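You operate a simulated robot arm through the tools that you are given. There is no shell and no other tool. Be economical: measure what you need, move in short steps, check, and stop when the job is done.

The job below is to be done with a simulated robot arm. You get a single attempt, and the scene is never put back.

## Task
Lay the brown rail piece in the cradle, rub off the grime patch and give a patch slip spray.
Fine: use the felt pad and put it back; spray till the patch is coated. What is to be rubbed or washed off counts as gone when no trace of it is left.

The check looks at the end state, three seconds after you hand in, the way a careful person would. Anything else that was tipped, shoved, dropped, spilled or broken makes it a failure.

## Robot
A 7-joint arm with a two-finger parallel gripper, fixed in place. Base frame: the origin is at the foot of the arm, x ahead of it, y to its left, z up; the work surface is at about z = 870. Units: mm, degrees, N and s.
With the tool pointing down near the work surface it reaches from about 240 to 680 mm from the base axis. Its first joint turns from -66.0 to 66.0 degrees. Payload 2.4 kg.
The tool frame sits at the grasp point between the pads (the TCP): z along the fingers, y along the line on which they close. The tips reach 30 mm beyond it. The gripper opens to 94 mm. The fingers are 28 mm wide and 10 mm thick; the gripper's body (50 by 96 mm) begins 55 mm behind the TCP.
Orientation is that of the tool frame in the base frame, as a unit quaternion [x, y, z, w]. With the fingers straight down and closing along the base's y, the tool's x points along the base's -x, its y along +y and its z along -z.

## Interface
- The arm moves only by the tool drive_tool. Its argument "moves" is a list that holds one entry, the list of rows, each a list of 7 numbers: the opening, from 0 (shut) to 1 (fully open), then the shift along the base's x, y, z in units of 25 mm (1.0 is 25 mm), then the turn, a rotation vector about the base's x, y, z in units of 5 degrees (1.0 is 5 degrees). In form: [[[fingers, dx, dy, dz, ax, ay, az], ...]]. A call has 1 to 20 rows; each row shifts and turns the commanded pose from where the row before left it. A call with a number of a shift or a turn outside -1 to 1 is refused whole. Rows are played at 5 a second. More than 50 mm and 8.6 degrees between two rows, or a gripper value outside its range, and nothing of the call is played. A pose out of reach is approached as far as the arm can. The call stops where the force on the tool passes 90 N (or 10 N more than at its start, if that is more) or the arm is blocked; 0.2 s more then pass. Each finger travels about 153 mm/s and halts on what it meets, pressing with about 30 N; the grip force reading is that of the motor and also rises with nothing between the fingers. The clock runs only during rows and for 0.2 s after the last one: add rows that do not move to give the fingers time. It gives the time, the measured TCP pose, the force on the tool (base axes), the opening and the grip force at its end, in the units of the frame above (readings bear some noise), with the torque about the TCP (base axes, N m) and any sound that the robot's microphone picked up, and new pictures: "pictures" is both (left out), scene, wrist or none.
- Cameras (640 x 400 px; columns grow to the right, rows downward): "scene" is fixed at [66.8, 510.3, 1450]; the picture's right is [-0.33, -0.94, 0.00], its down [-0.50, 0.17, -0.85] and it looks along [0.80, -0.28, -0.53] (base axes); focal length 232 px, centre (320, 200). "wrist" rides on the gripper at [76, 14, -103] in the tool frame; the picture's right is [-0.18, 0.98, 0.00], its down [-0.75, -0.14, -0.64] and it looks along [-0.63, -0.12, 0.77] (tool axes); focal length 243 px, centre (320, 200). There is no depth. A picture from a camera that has moved, and an enlarged one, comes with that camera's place and axes in the base frame and with its lens.
- inspect(camera, box): a new picture of the part [left, top, right, bottom] of that camera's present view, enlarged. The clock stands still meanwhile.
- hand_in(): hands the job in; it is judged then, once.

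Work in short steps. Places have to be worked out from the pictures, the camera data and where the tool is seen: move nearer, look again, correct. Check each grasp and each placing, and mend what went wrong. You have 120 turns and 200 pictures in all, those below and enlarged ones among them. Open the gripper and draw the arm clear of the work before you hand the job in, unless the task says otherwise; then end with one line.

The tools are called as name(argument=value, ...) on one line, values as JSON. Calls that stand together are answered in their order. drive_tool: Moves the arm, as the interface text tells. Its arguments: {"type":"object","properties":{"moves":{"type":"array","items":{"type":"array","items":{"type":"array","items":{"type":"number"}}}},"pictures":{"type":"string","enum":["both","scene","wrist","none"]}},"required":["moves"]} The other tools are called the same way: inspect (camera, box) takes an enlarged picture of a part of a camera's view; hand_in () hands the job in.

At the start:

```text
clock: 0.0
tcp_pos: [319.8, 288.0, 1314.4]
ee_rot: [0.0, 1.0, -0.001, 0.0]
ft_force: [-0.3, -0.4, -0.4]
ft_torque: [0.02, 0.01, 0.0]
opening: 93.8
grasp_force: 0.0
```

scene: 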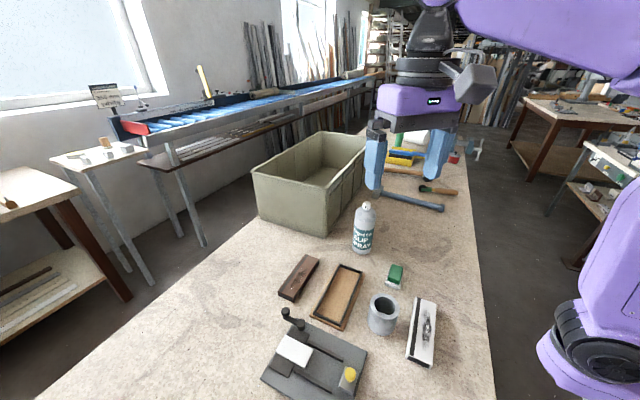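
wrist: 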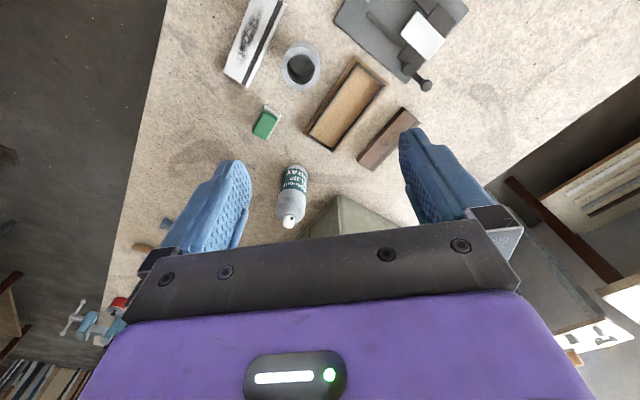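

I'll look at the work area enlarged first to identify the pieces.

inspect(camera="scene", box=[240, 180, 460, 400])

inspect(camera="wrist", box=[200, 0, 480, 240])

inspect(camera="scene", box=[340, 120, 500, 220])

```text
1.82 times, centred on (350, 290) of scene
camera zoom: at [66.8, 510.3, 1450.0], right [-0.33, -0.94, 0.0], down [-0.5, 0.17, -0.85], along [0.8, -0.28, -0.53], focal length 423 px, centre (266, 36)
```

zoom: 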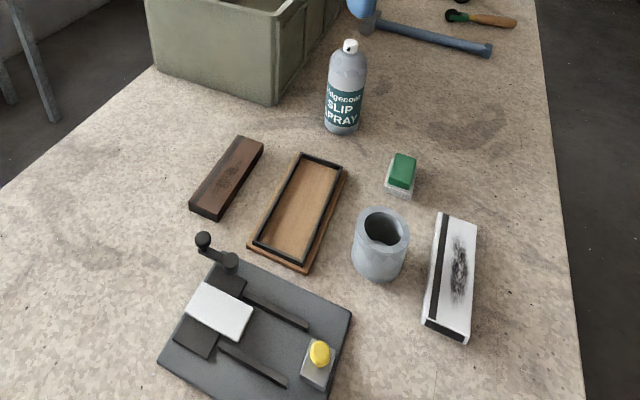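

```text
1.67 times, centred on (340, 120) of wrist
camera zoom: at [245.6, 302.8, 1416.0], right [0.18, 0.98, 0.0], down [0.75, -0.14, 0.64], along [0.63, -0.12, -0.77], focal length 404 px, centre (287, 333)
```

zoom: 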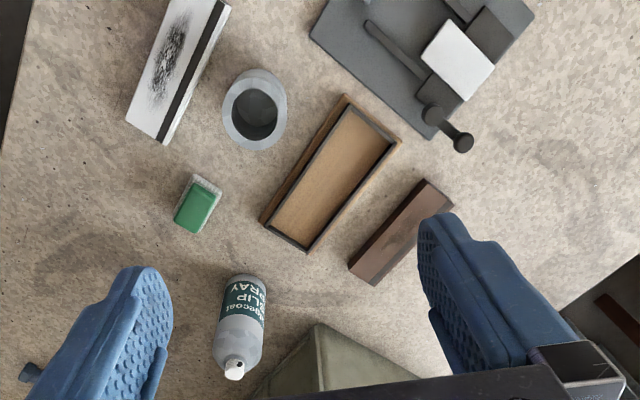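

```text
4.00 times, centred on (420, 170) of scene
camera zoom: at [66.8, 510.3, 1450.0], right [-0.33, -0.94, 0.0], down [-0.5, 0.17, -0.85], along [0.8, -0.28, -0.53], focal length 930 px, centre (-80, 320)
```

zoom: 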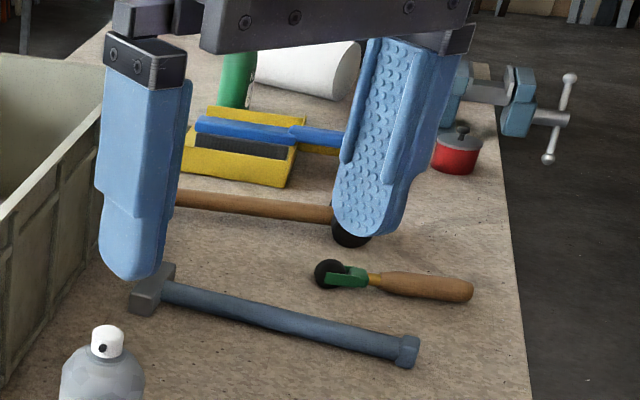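

Zooming on the brown block, tray, white box and the jig to understand which carries the grime and what the cradle is.

inspect(camera="scene", box=[270, 240, 370, 335])

inspect(camera="scene", box=[360, 255, 450, 375])

inspect(camera="scene", box=[250, 295, 380, 400])

```text
4.21 times, centred on (320, 288) of scene
camera zoom: at [66.8, 510.3, 1450.0], right [-0.33, -0.94, 0.0], down [-0.5, 0.17, -0.85], along [0.8, -0.28, -0.53], focal length 979 px, centre (320, -168)
```

zoom: 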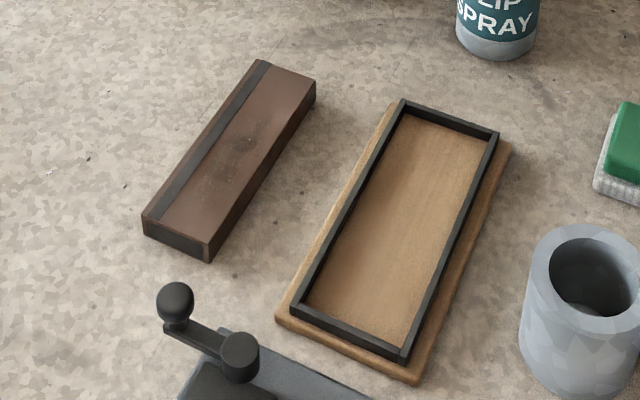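

```text
3.33 times, centred on (405, 315) of scene
camera zoom: at [66.8, 510.3, 1450.0], right [-0.33, -0.94, 0.0], down [-0.5, 0.17, -0.85], along [0.8, -0.28, -0.53], focal length 775 px, centre (37, -183)
```

zoom: 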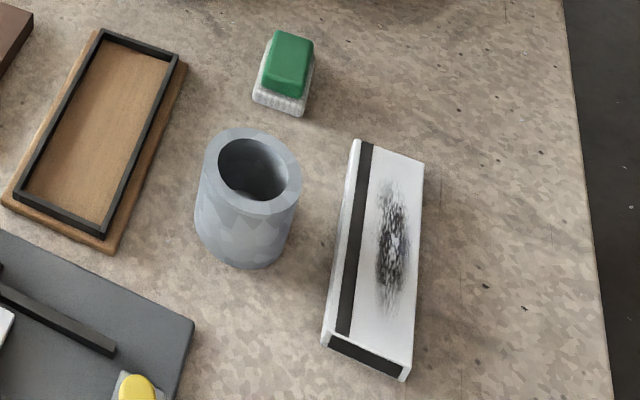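

```text
3.81 times, centred on (315, 348) of scene
camera zoom: at [66.8, 510.3, 1450.0], right [-0.33, -0.94, 0.0], down [-0.5, 0.17, -0.85], along [0.8, -0.28, -0.53], focal length 886 px, centre (339, -362)
```

zoom: 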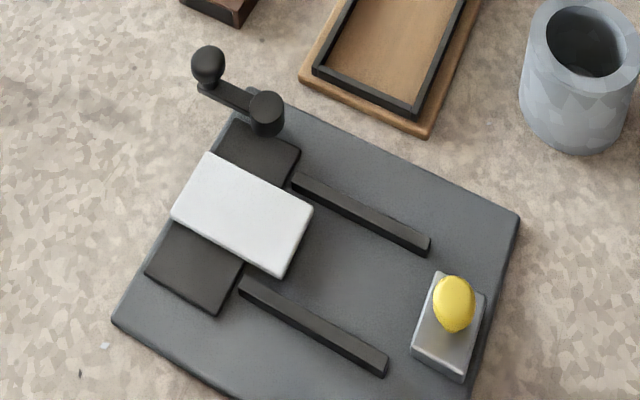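

The brown block (≈155×50, centre ≈(531,410)) and the tray-like cradle (centre ≈(447,318)) both seem turned by −45°. I move over the block with the tool turned −45° to look closer.

drive_tool(moves=[[[1, 0.94, 0.54, -0.95, 0, 0, -1], [1, 0.94, 0.54, -0.95, 0, 0, -1], [1, 0.94, 0.54, -0.95, 0, 0, -1], [1, 0.94, 0.54, -0.95, 0, 0, -1], [1, 0.94, 0.54, -0.95, 0, 0, -1], [1, 0.94, 0.54, -0.95, 0, 0, -1], [1, 0.94, 0.54, -0.95, 0, 0, -1], [1, 0.94, 0.54, -0.95, 0, 0, -1], [1, 0.94, 0.54, -0.95, 0, 0, -1], [1, 0, 0, 0, 0, 0, 0]]])

```text
clock: 2.2
tcp_pos: [528.5, 405.2, 1098.8]
ee_rot: [0.383, 0.924, 0.0, 0.0]
ft_force: [0.0, 0.6, -0.5]
ft_torque: [0.02, 0.0, 0.01]
opening: 94.1
grasp_force: 0.0
out of reach, approached as far as the arm can: row 9
camera wrist: at [485.3, 469.8, 1201.3], right [0.83, 0.56, 0.0], down [0.43, -0.63, 0.64], along [0.36, -0.53, -0.77], focal length 243 px, centre (320, 200)
```

scene: 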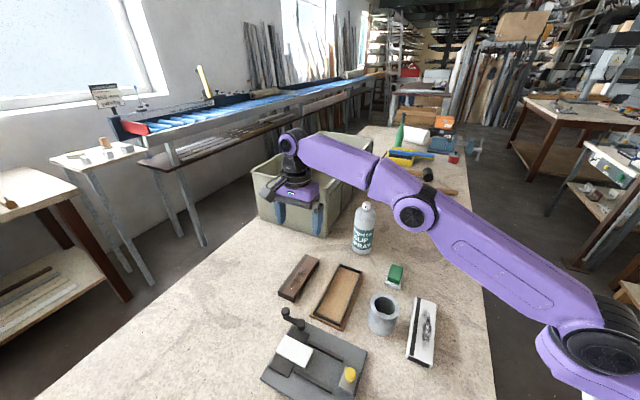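
wrist: 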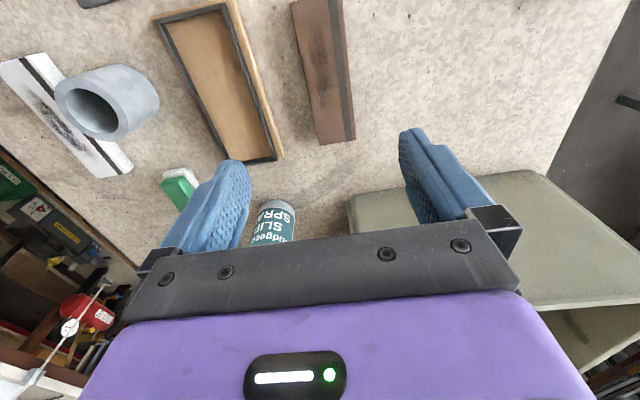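

Position matches. I zoom in on the block and tray edges to measure their heights.

inspect(camera="scene", box=[270, 270, 350, 335])

inspect(camera="wrist", box=[140, 0, 380, 170])

inspect(camera="scene", box=[330, 190, 420, 300])

```text
6.15 times, centred on (310, 302) of scene
camera zoom: at [66.8, 510.3, 1450.0], right [-0.33, -0.94, 0.0], down [-0.5, 0.17, -0.85], along [0.8, -0.28, -0.53], focal length 1430 px, centre (382, -431)
```

zoom: 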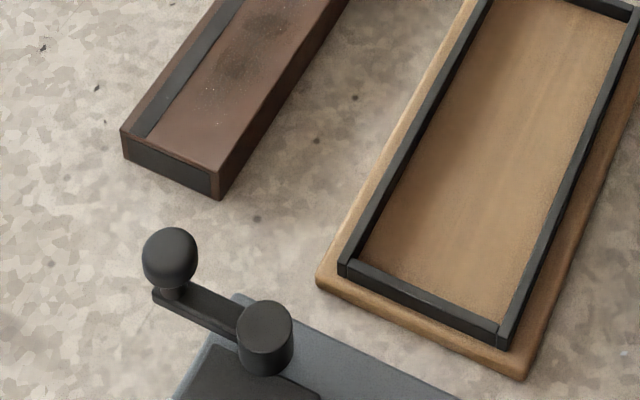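

```text
2.35 times, centred on (260, 85) of wrist
camera zoom: at [485.3, 469.8, 1201.3], right [0.83, 0.56, 0.0], down [0.43, -0.63, 0.64], along [0.36, -0.53, -0.77], focal length 571 px, centre (461, 471)
```

zoom: 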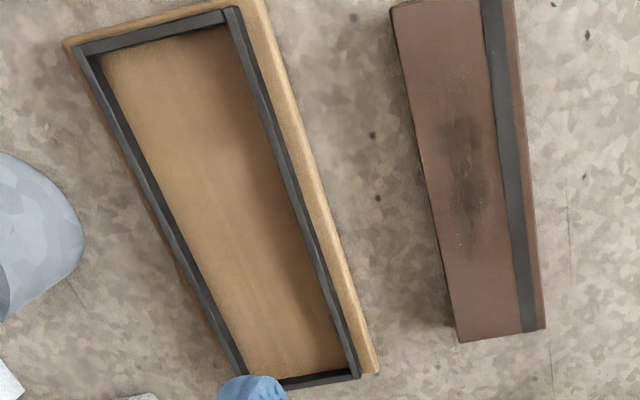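

```text
3.64 times, centred on (375, 245) of scene
camera zoom: at [66.8, 510.3, 1450.0], right [-0.33, -0.94, 0.0], down [-0.5, 0.17, -0.85], along [0.8, -0.28, -0.53], focal length 845 px, centre (120, 36)
```

zoom: 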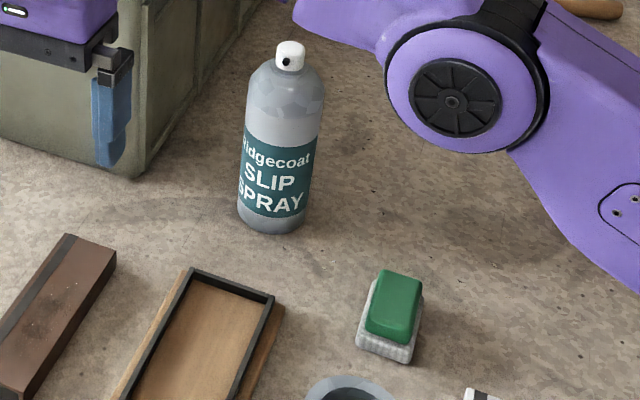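

The block looks about 22 mm high; cradle floor ≈880 and rim ≈892, so I'll grip only the top ~8 mm. Descending to just above the block.

drive_tool(moves=[[[1, 0, 0, -1, 0, 0, 0], [1, 0, 0, -1, 0, 0, 0], [1, 0, 0, -1, 0, 0, 0], [1, 0, 0, -1, 0, 0, 0], [1, 0, 0, -1, 0, 0, 0], [1, 0.1, 0.15, -0.8, 0, 0, 0], [1, 0, 0, 0, 0, 0, 0]]])

```text
clock: 3.8
tcp_pos: [532.3, 409.6, 953.8]
ee_rot: [0.382, 0.924, 0.001, -0.001]
ft_force: [-0.5, -0.4, -0.6]
ft_torque: [0.02, -0.02, -0.02]
opening: 94.1
grasp_force: 0.0
camera wrist: at [488.1, 473.8, 1054.8], right [0.82, 0.57, 0.0], down [0.43, -0.63, 0.64], along [0.36, -0.53, -0.77], focal length 243 px, centre (320, 200)
```

scene: 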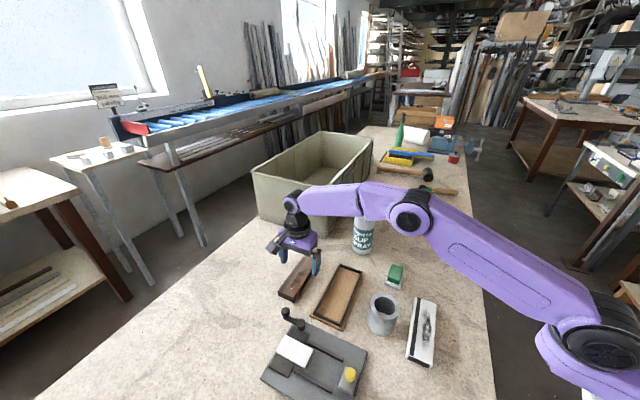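
wrist: 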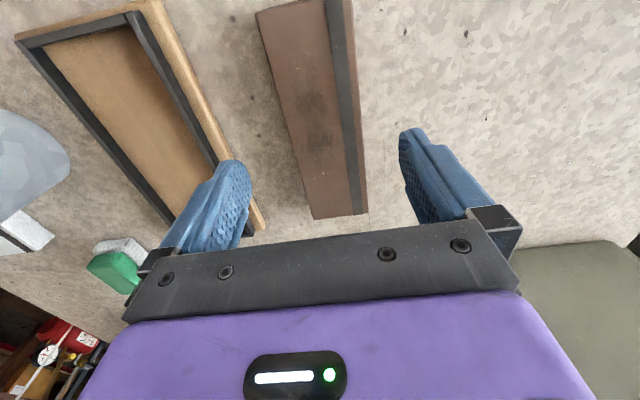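

Fingers straddle the block centred. Descend 40 mm and close.

drive_tool(moves=[[[1, 0.05, 0.05, -0.8, 0, 0, 0], [1, 0, 0, -0.8, 0, 0, 0], [1, 0, 0, 0, 0, 0, 0], [0.4, 0, 0, 0, 0, 0, 0], [0.4, 0, 0, 0, 0, 0, 0], [0.4, 0, 0, 0, 0, 0, 0]]])

```text
clock: 5.2
tcp_pos: [531.4, 408.7, 912.8]
ee_rot: [0.382, 0.924, 0.0, 0.0]
ft_force: [0.8, 0.0, 0.6]
ft_torque: [0.02, -0.06, 0.02]
opening: 52.2
grasp_force: 29.9
camera wrist: at [488.5, 474.5, 1014.7], right [0.82, 0.57, 0.0], down [0.43, -0.63, 0.64], along [0.36, -0.53, -0.77], focal length 243 px, centre (320, 200)
```

scene: 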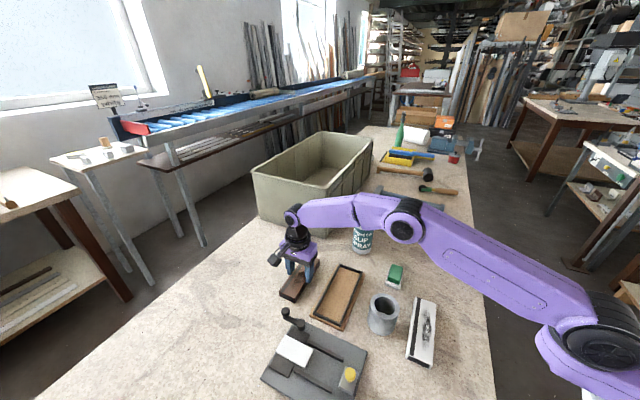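
wrist: 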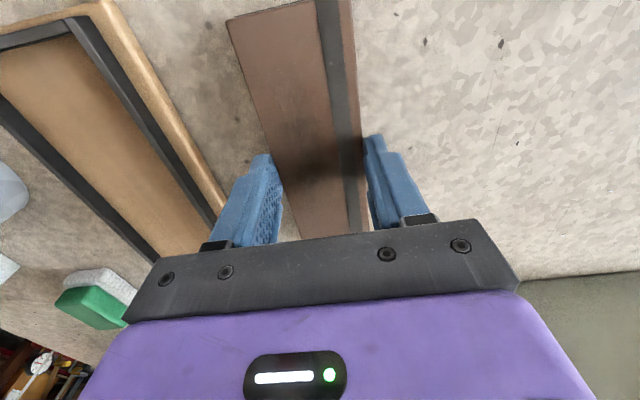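

Gripped at 52 mm. Lift 55 mm and carry about (−87,−87) to above the cradle, then check alignment.

drive_tool(moves=[[[0.4, 0, 0, 0.8, 0, 0, 0], [0.4, 0, 0, 0.9, 0, 0, 0], [0.4, -0.87, -0.87, 0.5, 0, 0, 0], [0.4, -0.87, -0.87, 0, 0, 0, 0], [0.4, -0.87, -0.87, 0, 0, 0, 0], [0.4, -0.87, -0.87, 0, 0, 0, 0], [0.4, 0, 0, 0, 0, 0, 0]]])

inspect(camera="scene", box=[280, 220, 400, 340])

```text
clock: 6.8
tcp_pos: [444.8, 325.0, 968.4]
ee_rot: [0.382, 0.924, 0.001, 0.001]
ft_force: [0.0, -0.4, -1.7]
ft_torque: [0.01, 0.0, 0.0]
opening: 52.1
grasp_force: 30.3
camera wrist: at [401.1, 388.7, 1070.0], right [0.82, 0.57, 0.0], down [0.43, -0.63, 0.64], along [0.36, -0.53, -0.77], focal length 243 px, centre (320, 200)
```

scene: 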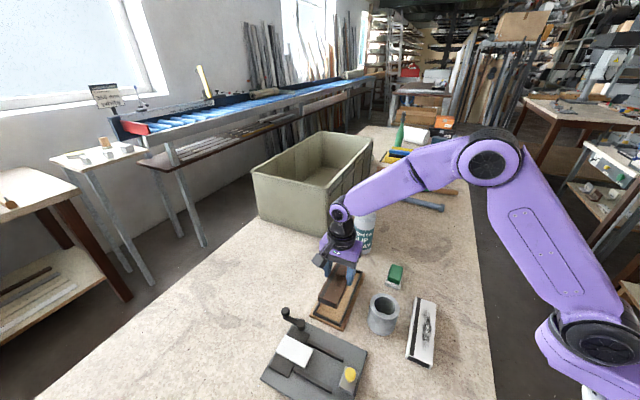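
wrist: 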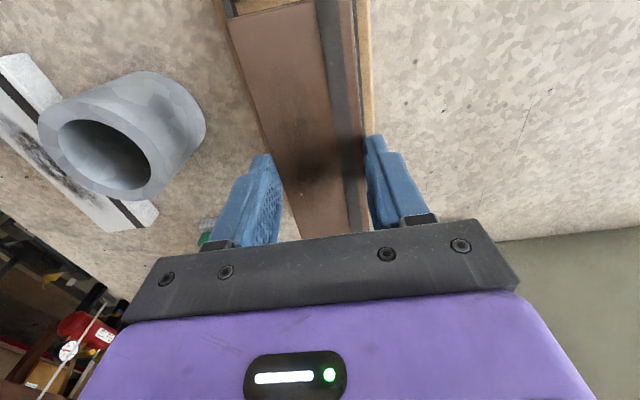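

```text
3.33 times, centred on (340, 280) of scene
camera zoom: at [66.8, 510.3, 1450.0], right [-0.33, -0.94, 0.0], down [-0.5, 0.17, -0.85], along [0.8, -0.28, -0.53], focal length 775 px, centre (253, -67)
```

zoom: 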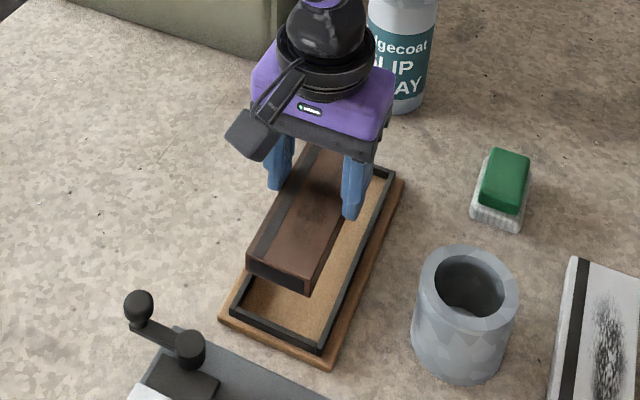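

Zoom on the wrist view to measure rail vs cradle rim.

inspect(camera="wrist", box=[200, 0, 400, 125])

```text
3.20 times, centred on (300, 62) of wrist
camera zoom: at [401.1, 388.7, 1070.0], right [0.82, 0.57, 0.0], down [0.43, -0.63, 0.64], along [0.36, -0.53, -0.77], focal length 776 px, centre (384, 640)
```

zoom: 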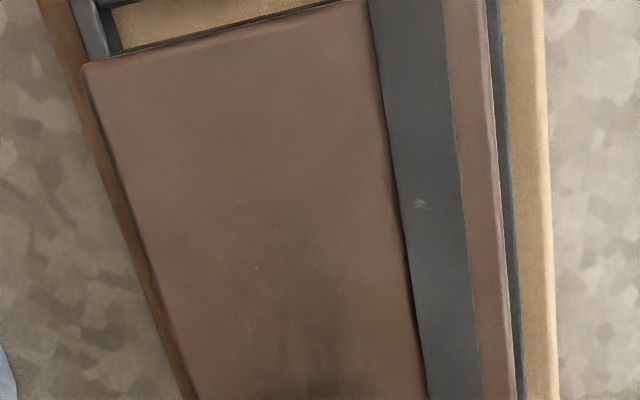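

Rail centre is ~4 mm too far across (c 545 vs 541). Correct by (−1.9,−3.9) and lower to just above the floor.

drive_tool(moves=[[[0.4, -0.076, -0.156, 0, 0, 0, 0], [0.4, 0, 0, -0.8, 0, 0, 0], [0.4, 0, 0, -0.6, 0, 0, 0], [0.4, 0, 0, 0, 0, 0, 0]]])

inspect(camera="scene", box=[300, 250, 380, 330])

inspect(camera="wrist", box=[200, 0, 400, 125])

```text
clock: 7.8
tcp_pos: [442.2, 319.2, 933.6]
ee_rot: [0.383, 0.924, 0.0, -0.001]
ft_force: [0.1, -0.5, -0.9]
ft_torque: [0.01, 0.0, -0.01]
opening: 52.0
grasp_force: 30.3
camera wrist: at [399.1, 383.7, 1034.6], right [0.82, 0.57, 0.0], down [0.43, -0.63, 0.64], along [0.36, -0.53, -0.77], focal length 243 px, centre (320, 200)
```

scene: 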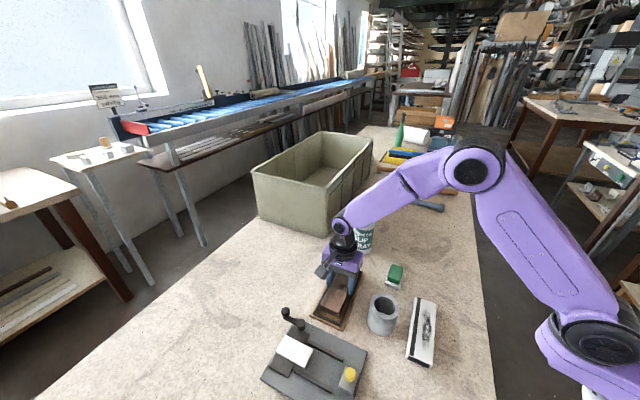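
wrist: 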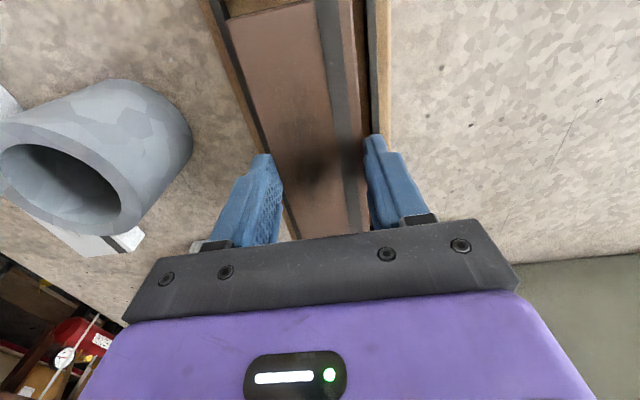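

```text
5.00 times, centred on (340, 290) of scene
camera zoom: at [66.8, 510.3, 1450.0], right [-0.33, -0.94, 0.0], down [-0.5, 0.17, -0.85], along [0.8, -0.28, -0.53], focal length 1162 px, centre (220, -250)
```

zoom: 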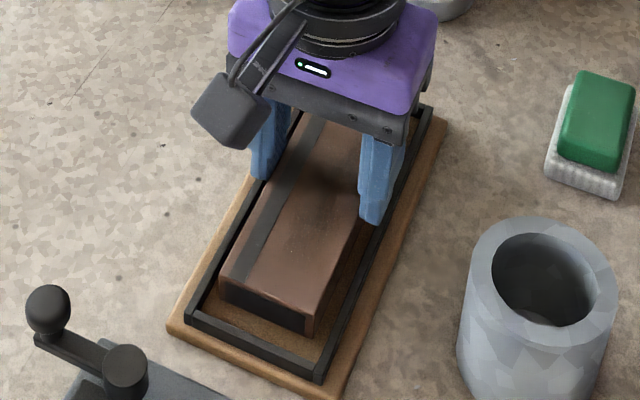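

```text
3.20 times, centred on (300, 62) of wrist
camera zoom: at [399.1, 383.7, 1034.6], right [0.82, 0.57, 0.0], down [0.43, -0.63, 0.64], along [0.36, -0.53, -0.77], focal length 776 px, centre (384, 640)
```

zoom: 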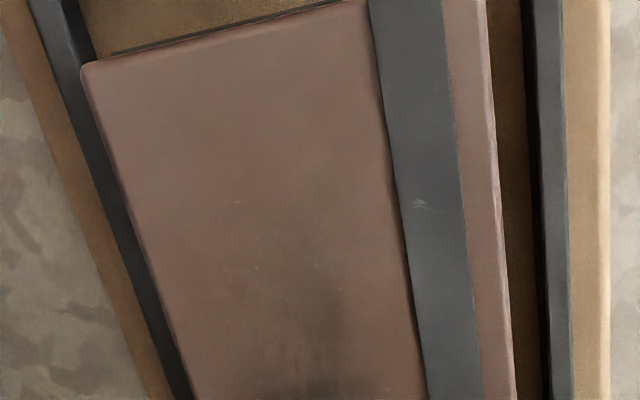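

Centred now (540 vs 541). Lower the remaining ~10 mm, then release and lift.

drive_tool(moves=[[[0.4, 0.02, 0.02, -0.3, 0, 0, 0], [0.4, 0, 0, -0.08, 0, 0, 0], [0.4, 0, 0, 0, 0, 0, 0]]])

inspect(camera="scene", box=[300, 250, 380, 330])

```text
clock: 8.6
tcp_pos: [443.1, 320.2, 923.5]
ee_rot: [0.383, 0.924, 0.0, 0.0]
ft_force: [0.1, -0.3, -0.2]
ft_torque: [0.0, 0.04, -0.01]
opening: 52.3
grasp_force: 30.3
camera wrist: at [399.4, 384.8, 1024.8], right [0.82, 0.57, 0.0], down [0.43, -0.63, 0.64], along [0.36, -0.53, -0.77], focal length 243 px, centre (320, 200)
```

scene: 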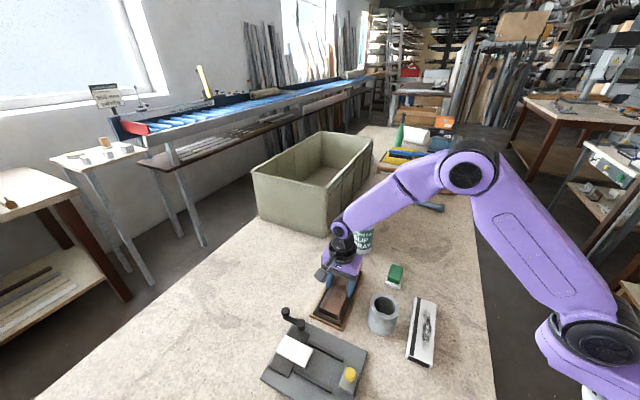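
wrist: 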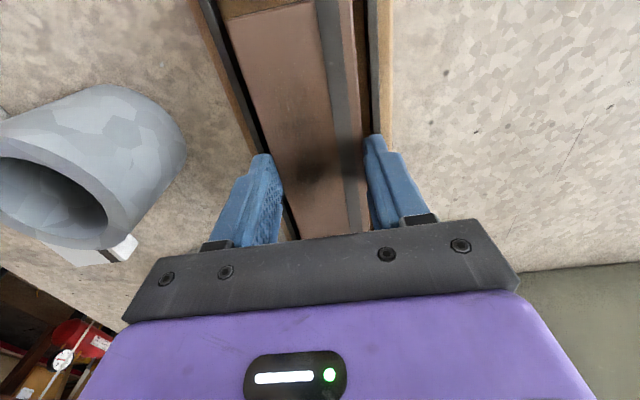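

```text
5.00 times, centred on (340, 290) of scene
camera zoom: at [66.8, 510.3, 1450.0], right [-0.33, -0.94, 0.0], down [-0.5, 0.17, -0.85], along [0.8, -0.28, -0.53], focal length 1162 px, centre (220, -250)
```

zoom: 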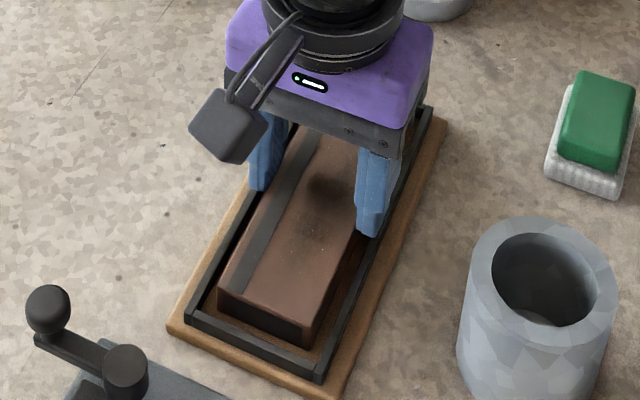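

No contact yet; step down in 1.5 mm increments.

drive_tool(moves=[[[0.4, 0, 0, -0.06, 0, 0, 0], [0.4, 0, 0, -0.06, 0, 0, 0], [0.4, 0, 0, 0, 0, 0, 0]]], pictures="none")

```text
clock: 9.4
tcp_pos: [443.5, 320.4, 922.9]
ee_rot: [0.382, 0.924, 0.0, 0.001]
ft_force: [-8.4, -5.0, 25.8]
ft_torque: [-0.22, 0.29, 0.01]
opening: 52.4
grasp_force: 29.7
```

Contact (26 N) at 922.9, as expected for the floor. Ease up 1.5 mm, open, lift.

drive_tool(moves=[[[0.4, 0, 0, 0.08, 0, 0, 0], [0.75, 0, 0, 0, 0, 0, 0], [0.9, 0, 0, 0, 0, 0, 0], [0.9, 0, 0, 0.8, 0, 0, 0], [0.9, 0, 0, 1, 0, 0, 0], [0.9, 0, 0, 1, 0, 0, 0], [0.9, -0.5, 0.5, 1, 0, 0, 0], [0.9, -0.8, 0.8, 0, 0, 0, 0], [0.9, -0.8, 0.8, 0, 0, 0, 0]]])

inspect(camera="wrist", box=[180, 0, 460, 200])

inspect(camera="scene", box=[300, 250, 380, 330])

```text
clock: 11.4
tcp_pos: [391.9, 374.6, 1020.7]
ee_rot: [0.382, 0.924, 0.001, 0.0]
ft_force: [-0.2, -0.4, -0.4]
ft_torque: [0.03, -0.02, 0.03]
opening: 84.9
grasp_force: 0.1
camera wrist: at [348.5, 438.6, 1121.3], right [0.83, 0.56, 0.0], down [0.43, -0.63, 0.64], along [0.36, -0.53, -0.77], focal length 243 px, centre (320, 200)
```

scene: 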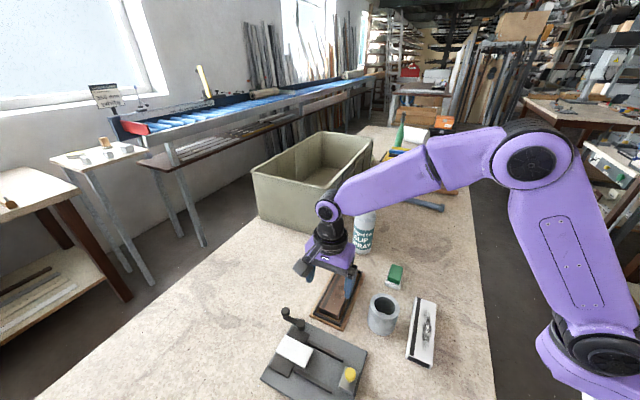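
wrist: 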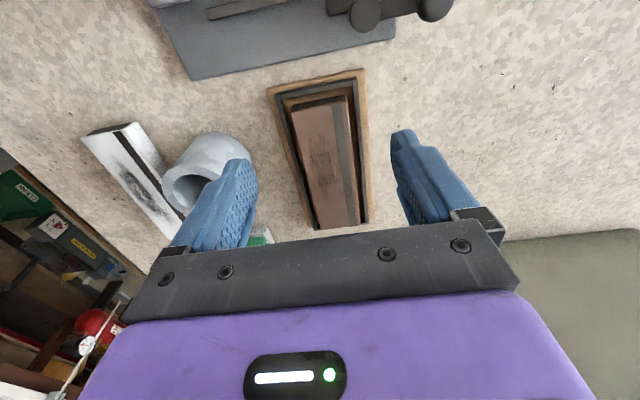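

```text
2.00 times, centred on (320, 100) of wrist
camera zoom: at [348.5, 438.6, 1121.3], right [0.83, 0.56, 0.0], down [0.43, -0.63, 0.64], along [0.36, -0.53, -0.77], focal length 485 px, centre (320, 400)
```

zoom: 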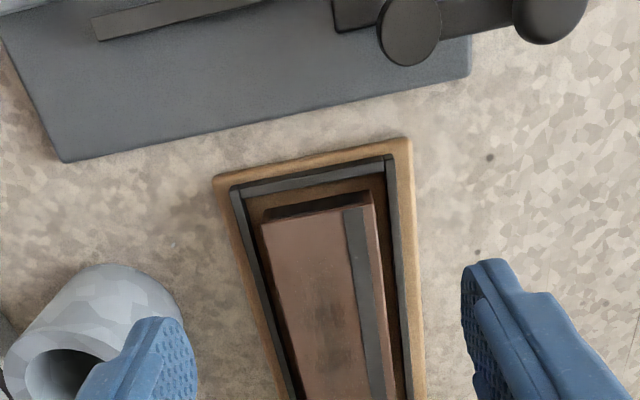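

```text
5.00 times, centred on (340, 290) of scene
camera zoom: at [66.8, 510.3, 1450.0], right [-0.33, -0.94, 0.0], down [-0.5, 0.17, -0.85], along [0.8, -0.28, -0.53], focal length 1162 px, centre (220, -250)
```

zoom: 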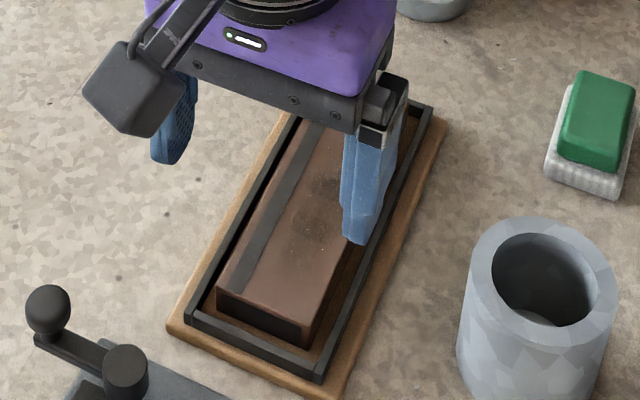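

Rail lies flat in the cradle. Now move for a close look at the felt pad (≈(436,140)).

drive_tool(moves=[[[0.9, 0, -0.9, 0.2, 0, 0, 0], [0.9, -0.15, -0.95, 0, 0, 0, 0], [0.9, -0.15, -0.95, 0, 0, 0, 0], [0.9, -0.15, -0.95, 0, 0, 0, 0], [0.9, -0.15, -0.95, 0, 0, 0, 0], [0.9, -0.15, -0.95, 0, 0, 0, 0], [0.9, 0, 0, 0, 0, 0, 0]]])

inspect(camera="wrist", box=[220, 80, 420, 240])

inspect(camera="scene", box=[375, 250, 425, 300])

```text
clock: 13.0
tcp_pos: [374.0, 232.9, 1024.7]
ee_rot: [0.383, 0.924, 0.0, 0.001]
ft_force: [0.0, -0.2, 0.4]
ft_torque: [0.01, 0.02, 0.0]
opening: 84.8
grasp_force: 0.1
camera wrist: at [329.9, 296.8, 1125.9], right [0.82, 0.57, 0.0], down [0.43, -0.63, 0.64], along [0.36, -0.53, -0.77], focal length 243 px, centre (320, 200)
```

scene: 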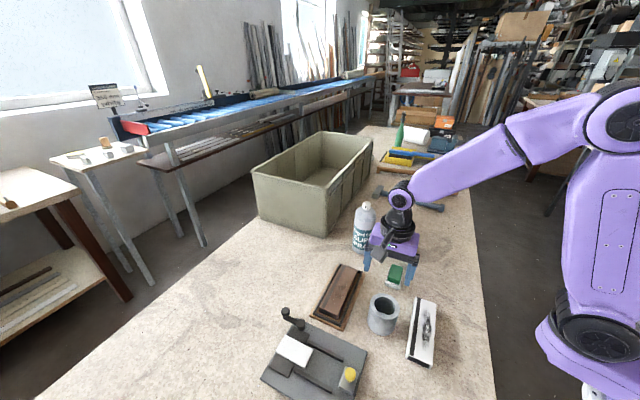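
wrist: 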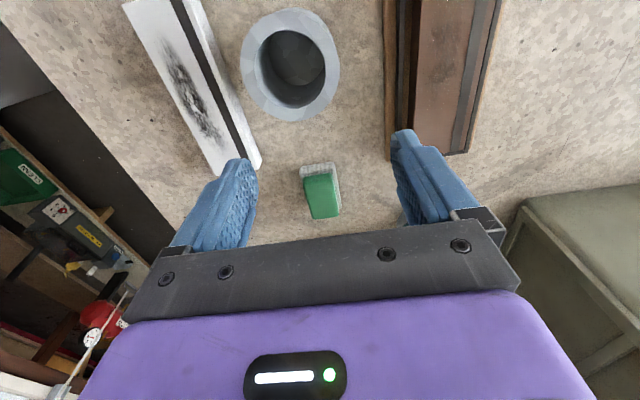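

```text
2.50 times, centred on (320, 160) of wrist
camera zoom: at [329.9, 296.8, 1125.9], right [0.82, 0.57, 0.0], down [0.43, -0.63, 0.64], along [0.36, -0.53, -0.77], focal length 606 px, centre (320, 300)
```

zoom: 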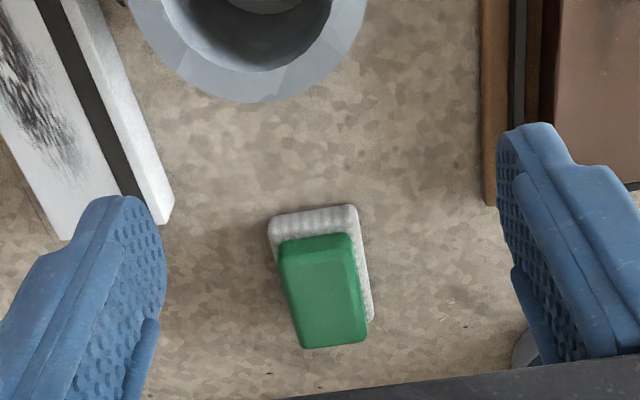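

```text
8.00 times, centred on (400, 275) of scene
camera zoom: at [66.8, 510.3, 1450.0], right [-0.33, -0.94, 0.0], down [-0.5, 0.17, -0.85], along [0.8, -0.28, -0.53], focal length 1860 px, centre (-320, -400)
```

zoom: 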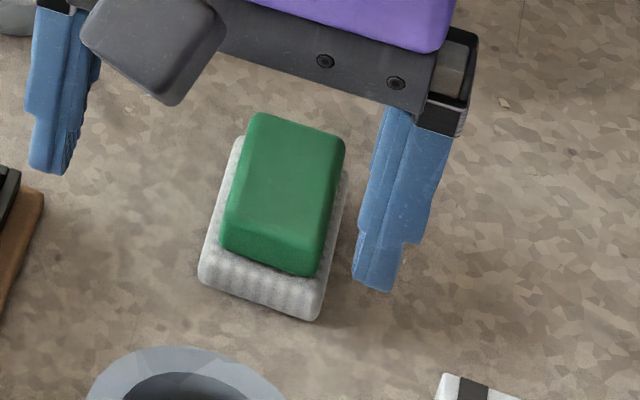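

Pad: felt ≈41×69, green handle ≈34 mm wide with top ≈900, centre ≈(436,145), also at −45°. Move above it and lower to 950 to check.

drive_tool(moves=[[[0.7, 0.83, -1, 0, 0, 0, 0], [0.7, 0.83, -1, 0, 0, 0, 0], [0.7, 0.82, -1, 0, 0, 0, 0], [0.7, 0, -0.5, -0.8, 0, 0, 0], [0.7, 0, 0, -1, 0, 0, 0], [0.7, 0, 0, -1, 0, 0, 0], [0.7, 0, 0, 0, 0, 0, 0]]])

inspect(camera="scene", box=[360, 225, 440, 305])

```text
clock: 14.6
tcp_pos: [434.3, 145.3, 953.0]
ee_rot: [0.382, 0.924, 0.0, 0.001]
ft_force: [0.4, -0.1, 0.6]
ft_torque: [0.01, -0.01, -0.01]
opening: 65.8
grasp_force: 0.1
camera wrist: at [390.7, 208.9, 1054.7], right [0.83, 0.56, 0.0], down [0.43, -0.63, 0.64], along [0.36, -0.53, -0.77], focal length 243 px, centre (320, 200)
```

scene: 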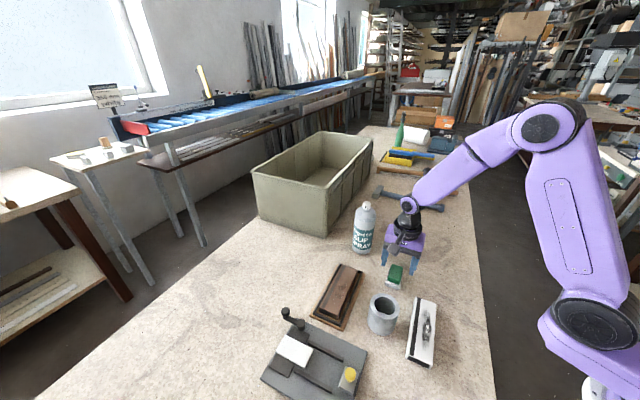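
wrist: 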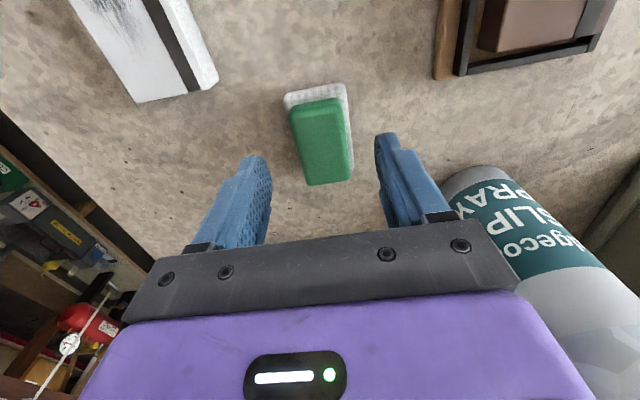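

```text
5.00 times, centred on (400, 265) of scene
camera zoom: at [66.8, 510.3, 1450.0], right [-0.33, -0.94, 0.0], down [-0.5, 0.17, -0.85], along [0.8, -0.28, -0.53], focal length 1162 px, centre (-80, -125)
```

zoom: 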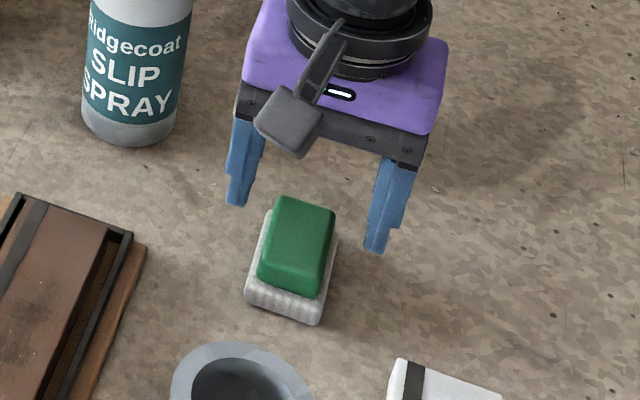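

Handle centre ≈(434,147), right under the TCP. Descend to 915 and grip.

drive_tool(moves=[[[0.7, 0, 0.06, -0.8, 0, 0, 0], [0.7, 0, 0, -0.7, 0, 0, 0], [0.7, 0, 0, 0, 0, 0, 0], [0.2, 0, 0, 0, 0, 0, 0], [0.2, 0, 0, 0, 0, 0, 0], [0.2, 0, 0, 0, 0, 0, 0]]])

inspect(camera="scene", box=[360, 225, 440, 305])

```text
clock: 16.0
tcp_pos: [433.6, 146.3, 915.6]
ee_rot: [0.383, 0.924, 0.0, 0.0]
ft_force: [0.5, 0.5, 0.7]
ft_torque: [-0.01, -0.02, 0.0]
opening: 35.1
grasp_force: 30.3
camera wrist: at [390.2, 209.8, 1017.4], right [0.82, 0.57, 0.0], down [0.43, -0.63, 0.64], along [0.36, -0.53, -0.77], focal length 243 px, centre (320, 200)
```

scene: 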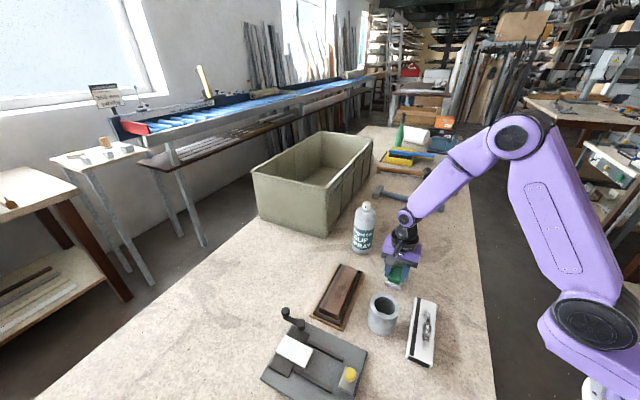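
wrist: 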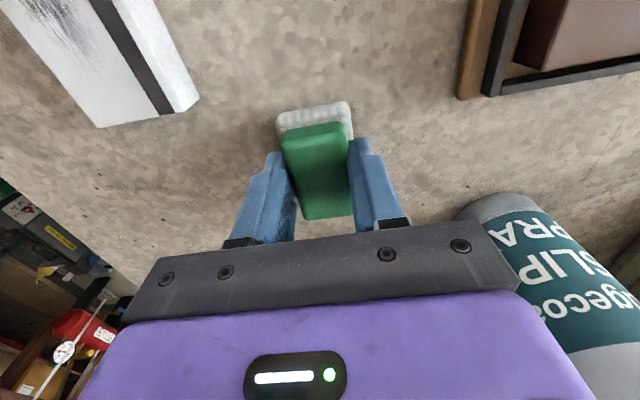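

```text
5.00 times, centred on (400, 265) of scene
camera zoom: at [66.8, 510.3, 1450.0], right [-0.33, -0.94, 0.0], down [-0.5, 0.17, -0.85], along [0.8, -0.28, -0.53], focal length 1162 px, centre (-80, -125)
```

zoom: 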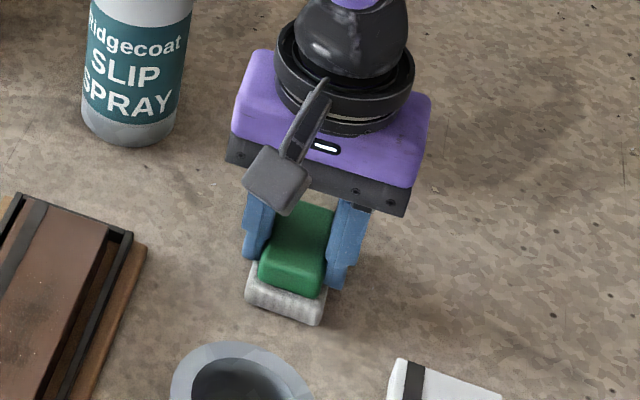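

Gripped (35 mm). Lift and carry over the rail's patch at ≈(439,316), staying high.

drive_tool(moves=[[[0.2, 0, 0, 1, 0, 0, 0], [0.2, 0, 0, 1, 0, 0, 0], [0.2, 0, 0, 1, 0, 0, 0], [0.2, 0.03, 0.97, 0, 0, 0, 0], [0.2, 0.03, 0.97, 0, 0, 0, 0], [0.2, 0.03, 0.97, 0, 0, 0, 0], [0.2, 0.03, 0.97, 0, 0, 0, 0], [0.2, 0.03, 0.97, 0, 0, 0, 0], [0.2, 0.03, 0.97, 0, 0, 0, 0], [0.2, 0.03, 0.97, 0, 0, 0, 0], [0.2, 0, 0, -0.8, 0, 0, 0], [0.2, 0, 0, 0, 0, 0, 0]]])

inspect(camera="scene", box=[300, 240, 390, 330])

```text
clock: 18.6
tcp_pos: [440.6, 315.7, 969.6]
ee_rot: [0.382, 0.924, 0.0, 0.0]
ft_force: [-0.1, -0.1, -0.6]
ft_torque: [-0.02, -0.01, 0.0]
opening: 35.4
grasp_force: 29.1
camera wrist: at [397.1, 379.5, 1070.8], right [0.82, 0.57, 0.0], down [0.43, -0.63, 0.64], along [0.36, -0.53, -0.77], focal length 243 px, centre (320, 200)
```

scene: 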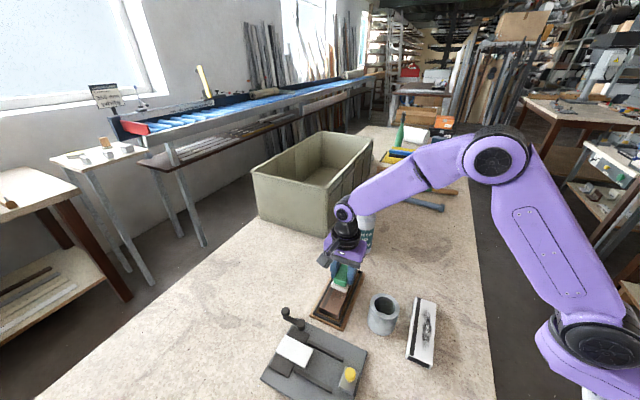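
wrist: 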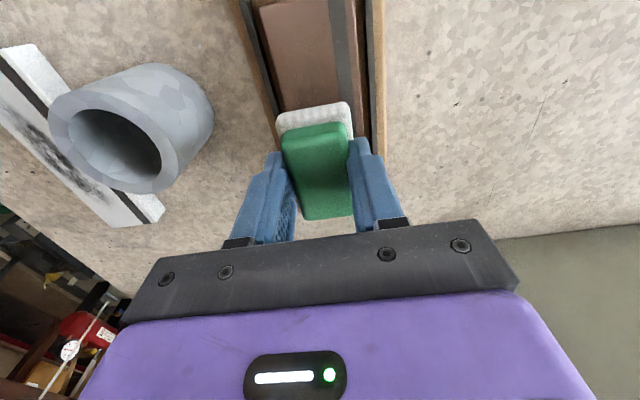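

```text
4.44 times, centred on (345, 285) of scene
camera zoom: at [66.8, 510.4, 1450.0], right [-0.33, -0.94, 0.0], down [-0.5, 0.17, -0.85], along [0.8, -0.28, -0.53], focal length 1033 px, centre (209, -178)
```

zoom: 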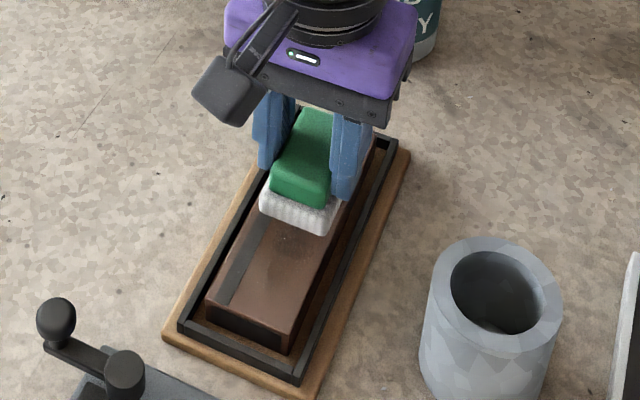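

Above the patch. Lower gently to contact (expected TCP ≈947).

drive_tool(moves=[[[0.2, 0, 0, -0.8, 0, 0, 0], [0.2, 0, 0, -0.08, 0, 0, 0], [0.2, 0, 0, -0.06, 0, 0, 0], [0.2, 0, 0, 0, 0, 0, 0]]], pictures="none")

```text
clock: 19.6
tcp_pos: [440.2, 314.1, 947.8]
ee_rot: [0.383, 0.924, 0.0, 0.0]
ft_force: [-2.2, -2.6, 15.2]
ft_torque: [-0.22, 0.06, -0.03]
opening: 34.9
grasp_force: 30.1
```

15 N contact. Rub back and forth along the rail ±24 mm.

drive_tool(moves=[[[0.2, 0.34, -0.34, 0, 0, 0, 0], [0.2, 0.34, -0.34, 0, 0, 0, 0], [0.2, -0.34, 0.34, 0, 0, 0, 0], [0.2, -0.34, 0.34, 0, 0, 0, 0], [0.2, -0.34, 0.34, 0, 0, 0, 0], [0.2, -0.34, 0.34, 0, 0, 0, 0], [0.2, 0.34, -0.34, 0, 0, 0, 0], [0.2, 0.34, -0.34, 0, 0, 0, 0], [0.2, 0.34, -0.34, 0, 0, 0, 0], [0.2, 0.34, -0.34, 0, 0, 0, 0], [0.2, -0.34, 0.34, 0, 0, 0, 0], [0.2, -0.34, 0.34, 0, 0, 0, 0], [0.2, -0.34, 0.34, 0, 0, 0, 0], [0.2, -0.34, 0.34, 0, 0, 0, 0]]])

inspect(camera="scene", box=[300, 240, 390, 330])

```text
clock: 22.6
tcp_pos: [423.3, 331.2, 947.1]
ee_rot: [0.382, 0.924, 0.0, -0.001]
ft_force: [4.5, -3.8, 15.6]
ft_torque: [-0.24, -0.24, 0.07]
opening: 34.7
grasp_force: 29.7
camera wrist: at [378.9, 396.3, 1049.0], right [0.82, 0.57, 0.0], down [0.43, -0.63, 0.64], along [0.36, -0.53, -0.77], focal length 243 px, centre (320, 200)
```

scene: 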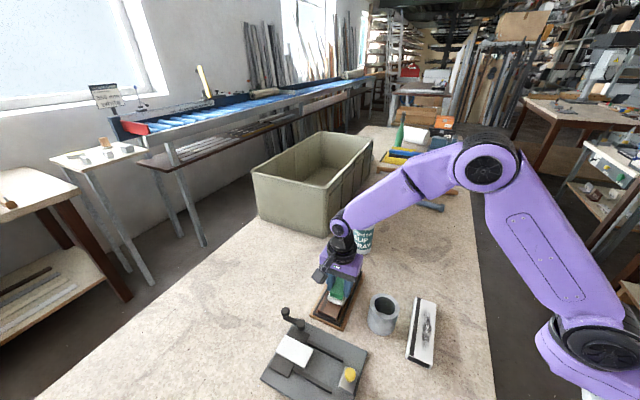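
wrist: 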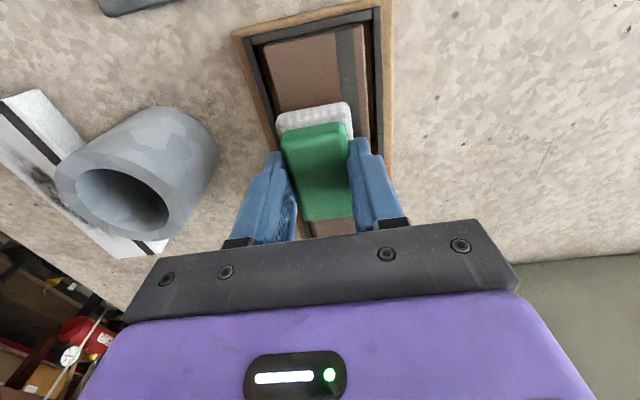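

```text
4.44 times, centred on (345, 285) of scene
camera zoom: at [66.7, 510.0, 1450.1], right [-0.33, -0.94, 0.0], down [-0.5, 0.17, -0.85], along [0.8, -0.28, -0.53], focal length 1033 px, centre (209, -178)
```

zoom: 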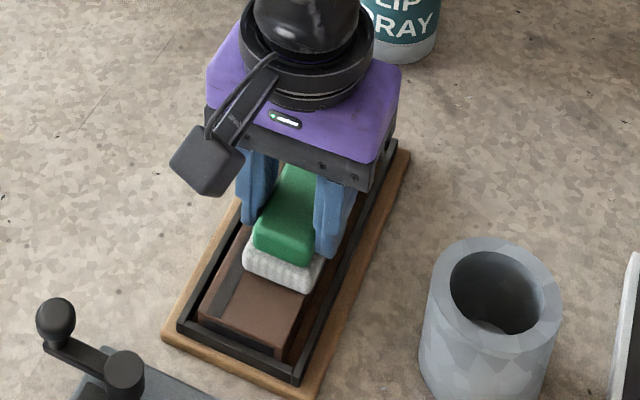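

Rubbing works with steady force. More strokes with a small sideways shift, then lift and look.

drive_tool(moves=[[[0.2, 0.16, 0.16, 0, 0, 0, 0], [0.2, 0.34, -0.34, 0, 0, 0, 0], [0.2, 0.34, -0.34, 0, 0, 0, 0], [0.2, 0.34, -0.34, 0, 0, 0, 0], [0.2, 0.34, -0.34, 0, 0, 0, 0], [0.2, -0.34, 0.34, 0, 0, 0, 0], [0.2, -0.34, 0.34, 0, 0, 0, 0], [0.2, -0.34, 0.34, 0, 0, 0, 0], [0.2, -0.34, 0.34, 0, 0, 0, 0], [0.2, -0.2, -0.2, 0, 0, 0, 0], [0.2, 0.34, -0.34, 0, 0, 0, 0], [0.2, 0.34, -0.34, 0, 0, 0, 0], [0.2, 0, 0, 0.5, 0, 0, 0], [0.2, 0, 0, 1, 0, 0, 0], [0.2, 0, 0, 1, 0, 0, 0], [0.2, -0.8, 0.8, 0.5, 0, 0, 0], [0.2, -0.8, 0.8, 0, 0, 0, 0], [0.2, -0.8, 0.8, 0, 0, 0, 0], [0.2, 0, 0, 0, 0, 0, 0]]])

inspect(camera="wrist", box=[240, 60, 400, 230])

inspect(camera="scene", box=[300, 250, 380, 330])

```text
clock: 26.6
tcp_pos: [378.8, 375.7, 1022.6]
ee_rot: [0.383, 0.924, 0.001, 0.0]
ft_force: [0.5, -0.6, -0.7]
ft_torque: [0.01, 0.0, -0.03]
opening: 35.1
grasp_force: 30.4
camera wrist: at [335.3, 438.7, 1124.7], right [0.82, 0.57, 0.0], down [0.43, -0.63, 0.64], along [0.36, -0.53, -0.77], focal length 243 px, centre (320, 200)
```

scene: 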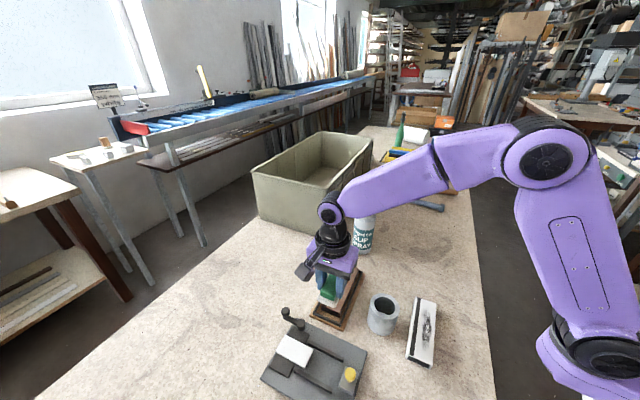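
wrist: 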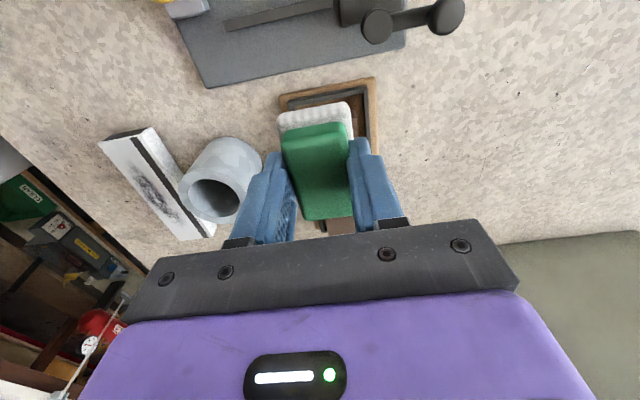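

```text
2.35 times, centred on (320, 145) of wrist
camera zoom: at [335.3, 438.7, 1124.7], right [0.82, 0.57, 0.0], down [0.43, -0.63, 0.64], along [0.36, -0.53, -0.77], focal length 571 px, centre (320, 329)
```

zoom: 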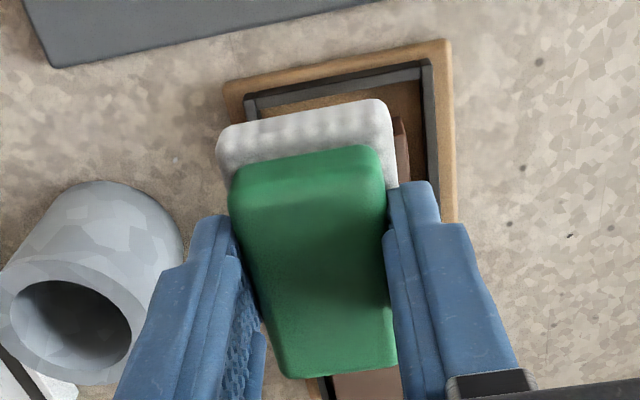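

```text
5.00 times, centred on (340, 290) of scene
camera zoom: at [66.8, 510.4, 1450.0], right [-0.33, -0.94, 0.0], down [-0.5, 0.17, -0.85], along [0.8, -0.28, -0.53], focal length 1162 px, centre (220, -250)
```

zoom: 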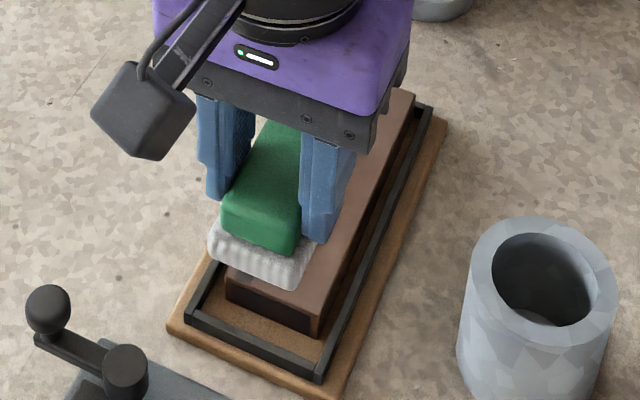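

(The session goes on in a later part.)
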